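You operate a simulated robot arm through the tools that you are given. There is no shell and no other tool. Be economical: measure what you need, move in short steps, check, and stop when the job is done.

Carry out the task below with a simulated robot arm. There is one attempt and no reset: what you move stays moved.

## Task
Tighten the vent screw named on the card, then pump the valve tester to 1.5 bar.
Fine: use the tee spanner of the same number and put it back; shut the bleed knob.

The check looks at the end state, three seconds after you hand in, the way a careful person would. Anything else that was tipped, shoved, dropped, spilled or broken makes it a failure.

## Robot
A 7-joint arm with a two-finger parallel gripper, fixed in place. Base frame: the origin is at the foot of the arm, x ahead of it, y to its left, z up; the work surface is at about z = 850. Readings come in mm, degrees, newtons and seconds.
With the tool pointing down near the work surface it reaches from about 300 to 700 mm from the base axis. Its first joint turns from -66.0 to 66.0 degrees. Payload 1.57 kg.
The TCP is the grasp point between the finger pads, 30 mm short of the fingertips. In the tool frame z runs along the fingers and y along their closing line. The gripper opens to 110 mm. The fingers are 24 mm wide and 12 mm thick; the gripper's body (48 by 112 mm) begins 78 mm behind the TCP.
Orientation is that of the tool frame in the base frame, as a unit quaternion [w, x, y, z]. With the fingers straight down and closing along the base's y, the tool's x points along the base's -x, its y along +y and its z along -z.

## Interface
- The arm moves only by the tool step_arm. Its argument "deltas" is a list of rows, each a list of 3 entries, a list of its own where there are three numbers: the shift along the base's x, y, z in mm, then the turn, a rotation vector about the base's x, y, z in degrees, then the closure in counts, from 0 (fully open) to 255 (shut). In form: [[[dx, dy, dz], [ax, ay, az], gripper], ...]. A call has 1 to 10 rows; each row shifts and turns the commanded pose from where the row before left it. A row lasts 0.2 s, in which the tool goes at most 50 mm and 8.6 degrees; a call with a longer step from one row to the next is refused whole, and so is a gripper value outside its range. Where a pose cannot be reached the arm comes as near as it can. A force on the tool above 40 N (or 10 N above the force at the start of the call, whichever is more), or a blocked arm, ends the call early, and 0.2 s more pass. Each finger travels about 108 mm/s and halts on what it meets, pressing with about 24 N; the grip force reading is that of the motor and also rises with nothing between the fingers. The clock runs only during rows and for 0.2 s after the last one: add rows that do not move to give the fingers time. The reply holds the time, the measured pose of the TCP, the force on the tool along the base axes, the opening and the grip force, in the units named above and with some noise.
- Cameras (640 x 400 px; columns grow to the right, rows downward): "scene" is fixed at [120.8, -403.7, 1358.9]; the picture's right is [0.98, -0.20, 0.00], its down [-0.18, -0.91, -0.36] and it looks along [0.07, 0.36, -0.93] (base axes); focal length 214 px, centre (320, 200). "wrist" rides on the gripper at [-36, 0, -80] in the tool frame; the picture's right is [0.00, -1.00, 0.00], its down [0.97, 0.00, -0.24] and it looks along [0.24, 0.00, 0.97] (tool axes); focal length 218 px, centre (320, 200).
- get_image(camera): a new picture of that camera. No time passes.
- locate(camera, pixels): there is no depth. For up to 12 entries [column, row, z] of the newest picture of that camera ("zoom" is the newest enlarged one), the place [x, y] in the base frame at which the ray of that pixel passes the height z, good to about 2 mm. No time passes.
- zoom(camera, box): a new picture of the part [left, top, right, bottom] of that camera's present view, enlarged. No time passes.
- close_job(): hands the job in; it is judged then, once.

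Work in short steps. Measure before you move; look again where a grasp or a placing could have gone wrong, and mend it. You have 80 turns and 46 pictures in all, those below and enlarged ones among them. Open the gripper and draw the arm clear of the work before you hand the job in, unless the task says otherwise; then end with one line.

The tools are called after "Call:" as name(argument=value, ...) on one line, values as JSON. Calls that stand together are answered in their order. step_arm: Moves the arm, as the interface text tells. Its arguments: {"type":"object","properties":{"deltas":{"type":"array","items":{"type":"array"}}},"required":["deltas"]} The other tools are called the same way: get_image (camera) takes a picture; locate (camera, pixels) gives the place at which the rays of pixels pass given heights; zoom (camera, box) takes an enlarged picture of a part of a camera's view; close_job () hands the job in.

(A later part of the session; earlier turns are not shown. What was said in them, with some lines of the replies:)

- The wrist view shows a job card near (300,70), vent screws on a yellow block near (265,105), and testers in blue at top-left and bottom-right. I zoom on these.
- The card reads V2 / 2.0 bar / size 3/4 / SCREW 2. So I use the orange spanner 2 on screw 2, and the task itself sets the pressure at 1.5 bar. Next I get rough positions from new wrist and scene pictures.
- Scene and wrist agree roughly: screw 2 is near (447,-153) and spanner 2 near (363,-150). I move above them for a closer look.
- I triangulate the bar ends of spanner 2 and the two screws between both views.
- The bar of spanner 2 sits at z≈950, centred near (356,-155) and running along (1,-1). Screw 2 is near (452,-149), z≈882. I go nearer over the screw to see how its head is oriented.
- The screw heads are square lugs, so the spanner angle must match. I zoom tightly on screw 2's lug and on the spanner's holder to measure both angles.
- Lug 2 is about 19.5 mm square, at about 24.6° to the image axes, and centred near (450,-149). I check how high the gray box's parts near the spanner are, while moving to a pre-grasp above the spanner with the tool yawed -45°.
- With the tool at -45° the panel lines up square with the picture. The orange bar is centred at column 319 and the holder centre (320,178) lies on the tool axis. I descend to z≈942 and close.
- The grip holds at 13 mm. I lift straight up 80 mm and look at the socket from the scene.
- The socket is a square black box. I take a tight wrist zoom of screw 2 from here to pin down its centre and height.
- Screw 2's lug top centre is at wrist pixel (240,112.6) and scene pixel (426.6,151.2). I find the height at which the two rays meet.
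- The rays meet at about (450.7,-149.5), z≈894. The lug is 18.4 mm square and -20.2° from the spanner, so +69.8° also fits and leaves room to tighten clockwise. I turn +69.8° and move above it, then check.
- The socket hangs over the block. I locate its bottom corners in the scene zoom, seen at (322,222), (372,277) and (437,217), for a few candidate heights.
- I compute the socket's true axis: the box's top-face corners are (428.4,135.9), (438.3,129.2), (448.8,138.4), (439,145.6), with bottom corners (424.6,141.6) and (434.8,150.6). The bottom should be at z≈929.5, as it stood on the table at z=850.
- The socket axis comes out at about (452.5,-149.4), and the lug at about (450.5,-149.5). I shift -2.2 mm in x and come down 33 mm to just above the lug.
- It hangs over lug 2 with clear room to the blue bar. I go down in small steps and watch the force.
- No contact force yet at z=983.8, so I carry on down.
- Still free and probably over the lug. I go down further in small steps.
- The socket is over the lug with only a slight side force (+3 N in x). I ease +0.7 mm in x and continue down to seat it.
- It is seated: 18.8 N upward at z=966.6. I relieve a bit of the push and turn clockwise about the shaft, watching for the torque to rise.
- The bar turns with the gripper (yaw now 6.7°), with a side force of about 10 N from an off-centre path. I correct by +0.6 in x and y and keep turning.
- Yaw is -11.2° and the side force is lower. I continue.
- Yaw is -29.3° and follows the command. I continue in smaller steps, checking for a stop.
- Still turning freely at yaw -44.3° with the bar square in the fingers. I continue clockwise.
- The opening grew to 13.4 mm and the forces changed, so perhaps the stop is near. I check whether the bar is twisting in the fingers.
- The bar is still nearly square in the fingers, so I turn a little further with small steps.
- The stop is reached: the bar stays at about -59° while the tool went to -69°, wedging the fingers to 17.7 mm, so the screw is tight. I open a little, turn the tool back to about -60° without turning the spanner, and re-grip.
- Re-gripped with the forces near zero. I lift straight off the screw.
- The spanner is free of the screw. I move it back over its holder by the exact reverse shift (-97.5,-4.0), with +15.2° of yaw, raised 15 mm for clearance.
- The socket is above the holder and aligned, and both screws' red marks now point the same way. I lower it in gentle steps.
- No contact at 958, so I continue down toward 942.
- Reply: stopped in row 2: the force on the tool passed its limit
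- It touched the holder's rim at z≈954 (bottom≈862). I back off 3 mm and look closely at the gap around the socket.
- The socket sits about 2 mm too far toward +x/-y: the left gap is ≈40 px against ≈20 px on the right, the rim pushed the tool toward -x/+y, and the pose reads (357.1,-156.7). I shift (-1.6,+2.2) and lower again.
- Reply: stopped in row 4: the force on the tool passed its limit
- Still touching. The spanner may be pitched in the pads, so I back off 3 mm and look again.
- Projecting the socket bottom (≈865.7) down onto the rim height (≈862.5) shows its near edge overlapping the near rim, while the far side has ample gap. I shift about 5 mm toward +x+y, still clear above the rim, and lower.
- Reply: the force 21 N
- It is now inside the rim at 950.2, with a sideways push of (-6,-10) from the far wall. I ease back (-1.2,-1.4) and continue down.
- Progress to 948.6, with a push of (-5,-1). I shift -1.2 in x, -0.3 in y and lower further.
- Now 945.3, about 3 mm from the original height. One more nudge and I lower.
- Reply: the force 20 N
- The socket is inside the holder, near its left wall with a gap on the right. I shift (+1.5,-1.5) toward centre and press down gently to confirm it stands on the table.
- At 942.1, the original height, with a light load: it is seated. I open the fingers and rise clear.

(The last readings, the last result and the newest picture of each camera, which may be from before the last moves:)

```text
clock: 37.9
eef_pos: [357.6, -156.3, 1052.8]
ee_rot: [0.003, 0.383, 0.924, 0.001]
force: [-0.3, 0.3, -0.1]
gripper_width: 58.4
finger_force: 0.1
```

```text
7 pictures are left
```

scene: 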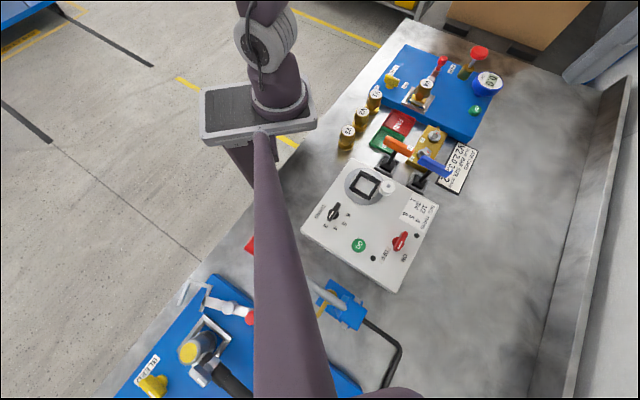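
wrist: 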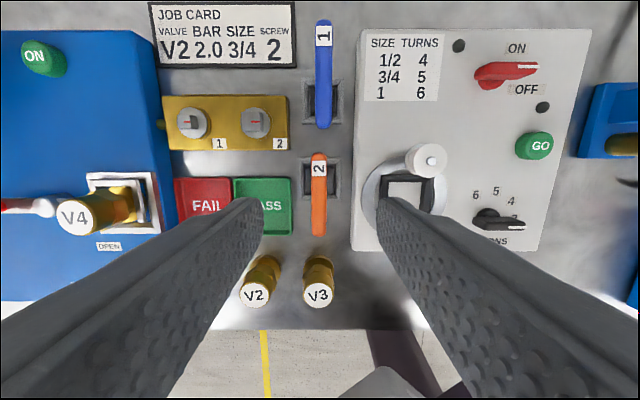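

The spanner stands back in its holder (orange bar at (319,195)), and screw 2's mark is now level like screw 1's. Next is the bleed knob at about (437,97.5), z≈900, so I move over it for a look.

Call:
step_arm(deltas=[[[15.2, 40.3, 0], [0, 0, 0], 120], [[15.2, 40.3, 0], [0, 0, 0], 120], [[15.2, 40.3, 0], [0, 0, 0], 120], [[15.2, 40.3, 0], [0, 0, 0], 120], [[15.2, 40.3, 0], [0, 0, 0], 120], [[15.2, 40.3, -12], [0, 0, 0], 120], [[0, 0, 0], [0, 0, 0], 120]])

Call:
get_image(camera="wrist")

```text
clock: 39.5
eef_pos: [447.3, 87.5, 1041.4]
ee_rot: [0.003, 0.382, 0.924, 0.001]
force: [-1.1, 0.1, -0.6]
gripper_width: 57.8
finger_force: 0.0
```

```text
6 pictures are left
```

wrist: 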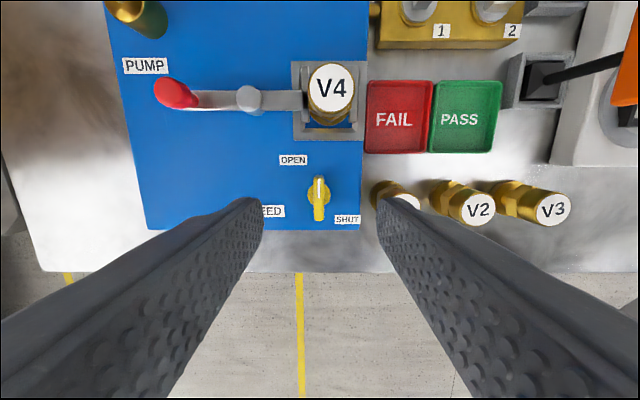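

The knob's bar runs vertically in this picture at (319,198), with its white pointer up toward OPEN. SHUT lies a quarter turn clockwise, to the right. I narrow the fingers to about 40 mm, centre over (436,98.5) and descend to z≈916.

Call:
step_arm(deltas=[[[-6, 6, -30], [0, 0, 0], 162], [[-5.3, 5.3, -30], [0, 0, 0], 162], [[0, 0, -30], [0, 0, 0], 162], [[0, 0, -20], [0, 0, 0], 162], [[0, 0, -10], [0, 0, 0], 162], [[0, 0, -5], [0, 0, 0], 162], [[0, 0, 0], [0, 0, 0], 162]])

Call:
get_image(camera="wrist")

```text
clock: 41.1
eef_pos: [436.7, 98.5, 915.2]
ee_rot: [0.003, 0.383, 0.924, 0.0]
force: [0.1, 0.2, 0.1]
gripper_width: 40.3
finger_force: 0.0
```

```text
5 pictures are left
```

wrist: 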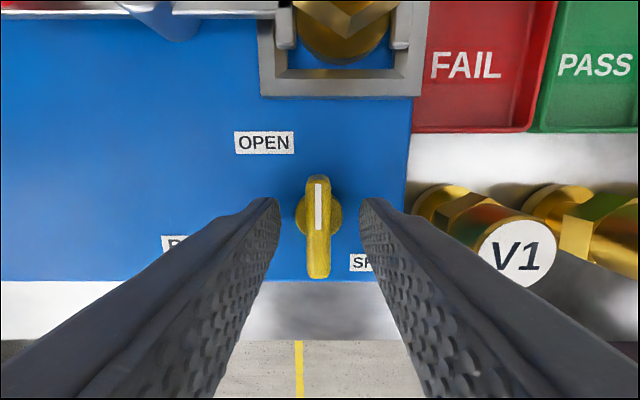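

The knob is centred between the fingers (col 318). I lower 4 mm more, close on the bar, and turn clockwise in the first part.

Call:
step_arm(deltas=[[[0, 0, -4], [0, 0, 0], 162], [[0, 0, 0], [0, 0, 0], 255], [[0, 0, 0], [0, 0, 0], 255], [[0, 0, 0], [0, 0, -7.5], 255], [[0, 0, 0], [0, 0, -7.5], 255], [[0, 0, 0], [0, 0, -7.5], 255], [[0, 0, 0], [0, 0, 0], 255]])

```text
clock: 42.7
eef_pos: [439.3, 99.1, 912.7]
ee_rot: [0.004, 0.557, 0.831, 0.001]
force: [5.2, 3.4, 19.0]
gripper_width: 10.7
finger_force: 28.3
```

Gripped at 10.7 mm and turned 22.5°, but the fingertips press down (19 N). I raise 2 mm and continue turning.

Call:
step_arm(deltas=[[[0.5, 0.4, 2], [0, 0, 0], 255], [[0, 0, 0], [0, 0, -7.5], 255], [[0, 0, 0], [0, 0, -7.5], 255], [[0, 0, 0], [0, 0, -7.5], 255], [[0, 0, 0], [0, 0, 0], 255]])

```text
clock: 43.9
eef_pos: [439.3, 99.5, 913.2]
ee_rot: [0.002, 0.708, 0.706, 0.0]
force: [11.8, 1.5, -20.0]
gripper_width: 11.1
finger_force: 28.8
```

Now -20 N in z and +12 N in x. I lower 1 mm, shift +1 in x, and keep turning.

Call:
step_arm(deltas=[[[1, 0.2, -1], [0, 0, 0], 255], [[0.3, 0, 0], [0, 0, -7.5], 255], [[0.2, 0, 0], [0, 0, -7.5], 255], [[0.2, 0, 0], [0, 0, -7.5], 255], [[0, 0, 0], [0, 0, 0], 255]])

```text
clock: 45.1
eef_pos: [439.0, 99.5, 911.8]
ee_rot: [0.003, 0.832, 0.555, -0.003]
force: [-12.9, -0.6, 4.5]
gripper_width: 10.9
finger_force: 28.2
```

Yaw is -112.6°, a 67.5° turn so far. I shift back -1 in x and finish the quarter turn.

Call:
step_arm(deltas=[[[-1, 0, 0], [0, 0, 0], 255], [[0, 0, 0], [0, 0, -7.5], 255], [[0, 0, 0], [0, 0, -7.5], 255], [[0, 0, 0], [0, 0, -7.5], 255], [[0, 0, 0], [0, 0, 0], 255]])

```text
clock: 46.3
eef_pos: [436.6, 98.3, 912.6]
ee_rot: [0.002, 0.924, 0.382, -0.003]
force: [-18.8, -1.7, 15.3]
gripper_width: 10.9
finger_force: 28.6
```

The knob has turned 90°. I press 5° further to test for the stop, with a small lateral relief.

Call:
step_arm(deltas=[[[-1.2, 0, 0.7], [0, 0, 0], 255], [[0, 0, 0], [0, 0, -5], 255], [[0, 0, 0], [0, 0, 0], 255]])

```text
clock: 47.1
eef_pos: [438.3, 98.6, 912.0]
ee_rot: [0.003, 0.94, 0.342, -0.002]
force: [1.6, -0.4, -21.5]
gripper_width: 12.5
finger_force: 30.0
```

The opening widened to 12.5 mm, so the stop is reached and the bleed is shut. I open, rise clear, and back off along the panel for a look at the knob and gauge.

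Call:
step_arm(deltas=[[[0, 0, 0], [0, 0, 0], 180], [[0, 0, 0], [0, 0, 0], 165], [[0, 0, 0], [0, 0, 0], 165], [[0, 0, 30], [0, 0, 0], 165], [[0, 0, 40], [0, 0, 6], 165], [[10, -10, 40], [0, 0, 8], 165], [[20, -15, 0], [0, 0, 8], 165], [[20, -15, 0], [0, 0, 8], 165], [[20, -5, 0], [0, 0, 8], 165], [[20, 0, 0], [0, 0, 8], 165]])

```text
clock: 49.3
eef_pos: [528.7, 52.9, 1023.6]
ee_rot: [0.004, 0.731, 0.682, 0.0]
force: [-0.1, 1.0, 0.8]
gripper_width: 38.5
finger_force: 0.1
```

I return the yaw to -45° and rise over the tester, so that the bleed knob, pump and gauge are all in one picture.

Call:
step_arm(deltas=[[[0, 8, 10], [0, 0, 7], 100], [[0, 8, 10], [0, 0, 7], 60], [[0, 8, 10], [0, 0, 7], 0], [[-2, 8, 10], [0, 0, 7], 0], [[-2, 8, 10], [0, 0, 7], 0], [[-2, 6, 10], [0, 0, 7], 0], [[0, 0, 10], [0, 0, 7], 0], [[0, 0, 0], [0, 0, 0], 0]])

Call:
get_image(camera="wrist")

```text
clock: 51.1
eef_pos: [522.2, 100.0, 1092.3]
ee_rot: [0.003, 0.382, 0.924, 0.0]
force: [-0.5, 0.4, -1.0]
gripper_width: 110.0
finger_force: 0.0
```

```text
4 pictures are left
```

wrist: 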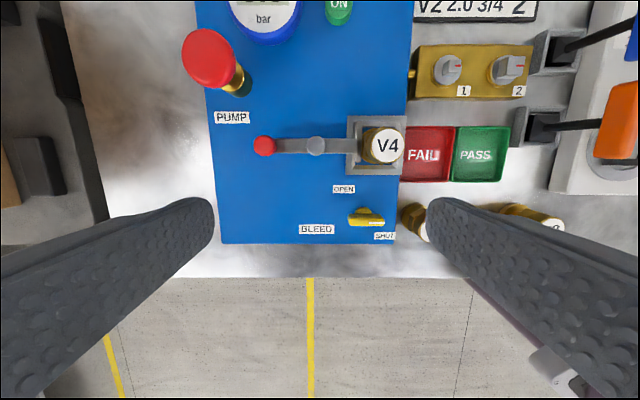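

The bleed pointer now points right at SHUT. I triangulate the red pump knob: wrist (209,57) and scene (479.5,53.5).

Call:
locate(camera="wrist", pixels=[[209, 57, 960], [209, 57, 980], [209, 57, 1000], [232, 92, 900]])

Call:
locate(camera="scene", pixels=[[479.5, 53.5, 960], [479.5, 53.5, 980], [479.5, 53.5, 1000], [464, 76, 900]])

```text
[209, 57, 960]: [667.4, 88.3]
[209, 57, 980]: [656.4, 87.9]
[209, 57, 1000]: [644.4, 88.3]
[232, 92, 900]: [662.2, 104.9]
```

```text
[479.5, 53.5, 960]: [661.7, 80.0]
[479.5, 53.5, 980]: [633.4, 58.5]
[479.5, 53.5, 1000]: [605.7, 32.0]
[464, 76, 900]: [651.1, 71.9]
```

Both rays meet at about (669.5,87), z≈955 for the pump knob. I close the fingers and move above it, with the fingertips about 20 mm over the knob.

Call:
step_arm(deltas=[[[30, -2.6, 0], [0, 0, 0], 255], [[30, -2.6, 0], [0, 0, 0], 255], [[30, -2.6, 0], [0, 0, 0], 255], [[30, -2.6, 0], [0, 0, 0], 255], [[27.3, -2.6, -20], [0, 0, 0], 255], [[0, 0, -30], [0, 0, 0], 255], [[0, 0, -25], [0, 0, 0], 255], [[0, 0, 0], [0, 0, 0], 255]])

Call:
zoom(camera="scene", box=[440, 30, 520, 110])

```text
clock: 52.9
eef_pos: [650.3, 87.8, 1029.9]
ee_rot: [0.003, 0.383, 0.924, 0.0]
force: [0.2, 0.3, -0.2]
gripper_width: 0.1
finger_force: 20.7
out of reach, approached as far as the arm can: row 5
```

```text
5.00 times, centred on (480, 70) of scene
```

zoom: 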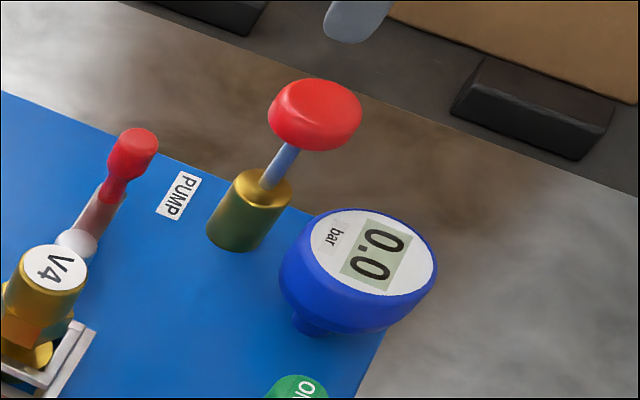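

The arm stopped short at x=650 because of reach at that height, and the gauge reads 0.0. I move +19 in x at a slightly lower height, where the reach is longer.

Call:
step_arm(deltas=[[[0, 0, -10], [0, 0, 0], 255], [[7, 0, -4], [0, 0, 0], 255], [[7, 0, 0], [0, 0, 0], 255], [[5, -0.5, 0], [0, 0, 0], 255], [[0, 0, 0], [0, 0, 0], 255]])

```text
clock: 54.1
eef_pos: [668.6, 89.3, 1019.0]
ee_rot: [0.003, 0.383, 0.924, 0.001]
force: [-0.1, -0.2, 0.2]
gripper_width: 0.2
finger_force: 20.7
```

Now at (668.6,89.3) with the tips at 989. I descend in small steps until the knob is touched.

Call:
step_arm(deltas=[[[0, -1, -8], [0, 0, 0], 255], [[0, -1, -8], [0, 0, 0], 255], [[0, 0, -4], [0, 0, 0], 255], [[0, 0, -4], [0, 0, 0], 255], [[0, 0, 0], [0, 0, 0], 255]])

```text
clock: 55.3
eef_pos: [668.7, 85.8, 993.3]
ee_rot: [0.004, 0.382, 0.924, 0.002]
force: [0.6, -0.2, -0.3]
gripper_width: 0.0
finger_force: 21.3
```

No contact at 993 (tips at 963). I go on down in 2–3 mm steps.

Call:
step_arm(deltas=[[[0, 0, -3], [0, 0, 0], 255], [[0, 0, -3], [0, 0, 0], 255], [[0, 0, -2], [0, 0, 0], 255], [[0, 0, 0], [0, 0, 0], 255]])

```text
clock: 56.3
eef_pos: [668.5, 86.2, 986.0]
ee_rot: [0.004, 0.382, 0.924, 0.0]
force: [-0.2, -0.9, 2.2]
gripper_width: 0.0
finger_force: 21.0
```

A slight 2.2 N suggests the knob's top is at about 956. I press 8 mm more and read the force.

Call:
step_arm(deltas=[[[0, 0, -4], [0, 0, 0], 255], [[0, 0, -4], [0, 0, 0], 255], [[0, 0, 0], [0, 0, 0], 255]])

```text
clock: 57.1
eef_pos: [668.5, 88.1, 977.4]
ee_rot: [0.003, 0.382, 0.924, 0.001]
force: [-1.7, -0.4, 2.8]
gripper_width: 0.1
finger_force: 21.0
```

The load is a light 2.8 N, so the plunger is moving. I continue the down-stroke.

Call:
step_arm(deltas=[[[0, 0, -4], [0, 0, 0], 255], [[0, 0, -4], [0, 0, 0], 255], [[0, 0, -4], [0, 0, 0], 255], [[0, 0, 0], [0, 0, 0], 255]])

```text
clock: 58.1
eef_pos: [668.6, 86.5, 964.8]
ee_rot: [0.004, 0.382, 0.924, 0.0]
force: [-0.8, -1.6, 4.0]
gripper_width: 0.0
finger_force: 21.2
```

Force has risen to 4 N after about 21 mm of stroke. I continue to find the bottom.

Call:
step_arm(deltas=[[[0, 0, -4], [0, 0, 0], 255], [[0, 0, -3], [0, 0, 0], 255], [[0, 0, -3], [0, 0, 0], 255], [[0, 0, 0], [0, 0, 0], 255]])

```text
clock: 58.7
eef_pos: [668.6, 87.5, 963.4]
ee_rot: [0.006, 0.383, 0.924, 0.002]
force: [-6.3, -1.1, 15.1]
gripper_width: 0.0
finger_force: 21.4
stopped in row 3: the force on the tool passed its limit (the readings are from after the stop); the commanded pose is now the measured one
```

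The bottom stop is at z≈963, a stroke of about 22 mm. I raise fully to 994 so the plunger returns, then read the gauge.

Call:
step_arm(deltas=[[[0, 0, 8], [0, 0, 0], 255], [[0, 0, 8], [0, 0, 0], 255], [[0, 0, 8], [0, 0, 0], 255], [[0, 0, 6], [0, 0, 0], 255], [[0, 0, 0], [0, 0, 0], 255], [[0, 0, 0], [0, 0, 0], 255]])

Call:
zoom(camera="scene", box=[440, 30, 520, 110])

```text
clock: 60.1
eef_pos: [668.5, 87.6, 992.2]
ee_rot: [0.005, 0.382, 0.924, 0.002]
force: [-0.4, 0.0, -0.9]
gripper_width: 0.2
finger_force: 21.4
```

```text
5.00 times, centred on (480, 70) of scene
```

zoom: 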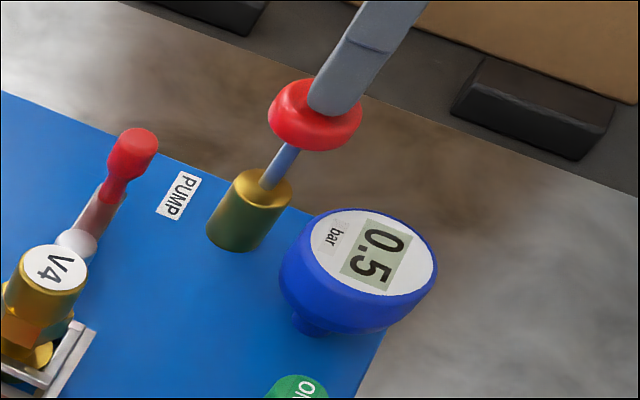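

The gauge reads 0.5 bar after one full stroke, and the plunger springs back by itself. I make the second stroke the same way.

Call:
step_arm(deltas=[[[0, 0, -7], [0, 0, 0], 255], [[0, 0, -7], [0, 0, 0], 255], [[0, 0, -7], [0, 0, 0], 255], [[0, 0, -5], [0, 0, 0], 255], [[0, 0, -3], [0, 0, 0], 255], [[0, 0, -2], [0, 0, 0], 255], [[0, 0, 0], [0, 0, 0], 255]])

```text
clock: 61.7
eef_pos: [670.1, 86.6, 963.8]
ee_rot: [0.007, 0.383, 0.924, 0.002]
force: [-8.1, 0.6, 29.9]
gripper_width: 0.0
finger_force: 21.2
```

Bottomed again (30 N at 963.8). I raise fully and read the gauge before the last stroke.

Call:
step_arm(deltas=[[[0, 0, 8], [0, 0, 0], 255], [[0, 0, 8], [0, 0, 0], 255], [[0, 0, 8], [0, 0, 0], 255], [[0, 0, 7], [0, 0, 0], 255], [[0, 0, 0], [0, 0, 0], 255], [[0, 0, 0], [0, 0, 0], 255]])

Call:
zoom(camera="scene", box=[440, 30, 520, 110])

```text
clock: 63.1
eef_pos: [669.6, 86.4, 992.6]
ee_rot: [0.006, 0.382, 0.924, 0.002]
force: [-0.6, 1.3, -1.1]
gripper_width: 0.1
finger_force: 21.2
```

```text
5.00 times, centred on (480, 70) of scene
```

zoom: 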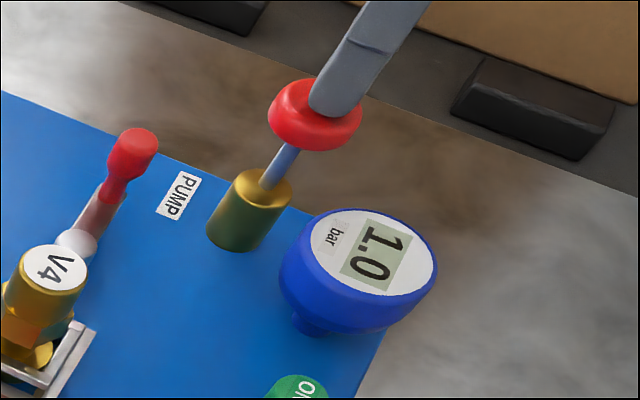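

1.0 bar, and it holds. I make the third and last stroke.

Call:
step_arm(deltas=[[[0, 0, -7], [0, 0, 0], 255], [[0, 0, -7], [0, 0, 0], 255], [[0, 0, -7], [0, 0, 0], 255], [[0, 0, -5], [0, 0, 0], 255], [[0, 0, -3], [0, 0, 0], 255], [[0, 0, -2], [0, 0, 0], 255], [[0, 0, 0], [0, 0, 0], 255]])

```text
clock: 64.7
eef_pos: [668.7, 86.2, 963.7]
ee_rot: [0.007, 0.383, 0.924, 0.002]
force: [-11.7, -2.2, 33.0]
gripper_width: 0.0
finger_force: 21.0
```

Bottomed at 33 N. I rise off the knob, draw back over the tester at height, and open the gripper.

Call:
step_arm(deltas=[[[0, 0, 8], [0, 0, 0], 255], [[0, 0, 8], [0, 0, 0], 255], [[0, 0, 8], [0, 0, 0], 255], [[0, 0, 12], [0, 0, 0], 255], [[-5, 0, 18], [0, 0, 0], 255], [[-30, 0, 20], [0, 0, 0], 255], [[-40, -15, 20], [0, 0, 0], 200], [[-40, -15, 20], [0, 0, 0], 100], [[-40, -15, 20], [0, 0, 0], 0], [[-20, -10, 10], [0, 0, 0], 0]])

Call:
get_image(camera="scene")

```text
clock: 66.9
eef_pos: [494.5, 31.6, 1104.3]
ee_rot: [0.005, 0.382, 0.924, 0.001]
force: [-0.5, -0.4, 0.6]
gripper_width: 110.1
finger_force: 0.1
```

```text
0 pictures are left
```

scene: 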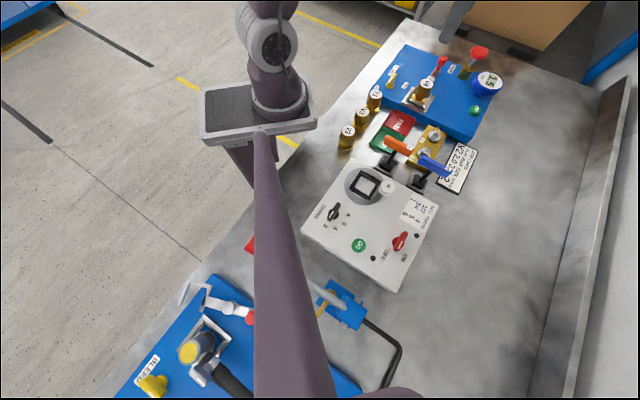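

The gauge at (490,83) reads 1.5. The spanner is in its holder, everything else stands as before, and the gripper is open and clear, so I hand in.

Call:
close_job()

```text
The job is handed in.
```

Vent screw 2 is tightened to its stop with tee spanner 2, the spanner is back in its holder, the bleed knob is shut, and the valve tester reads 1.5 bar.
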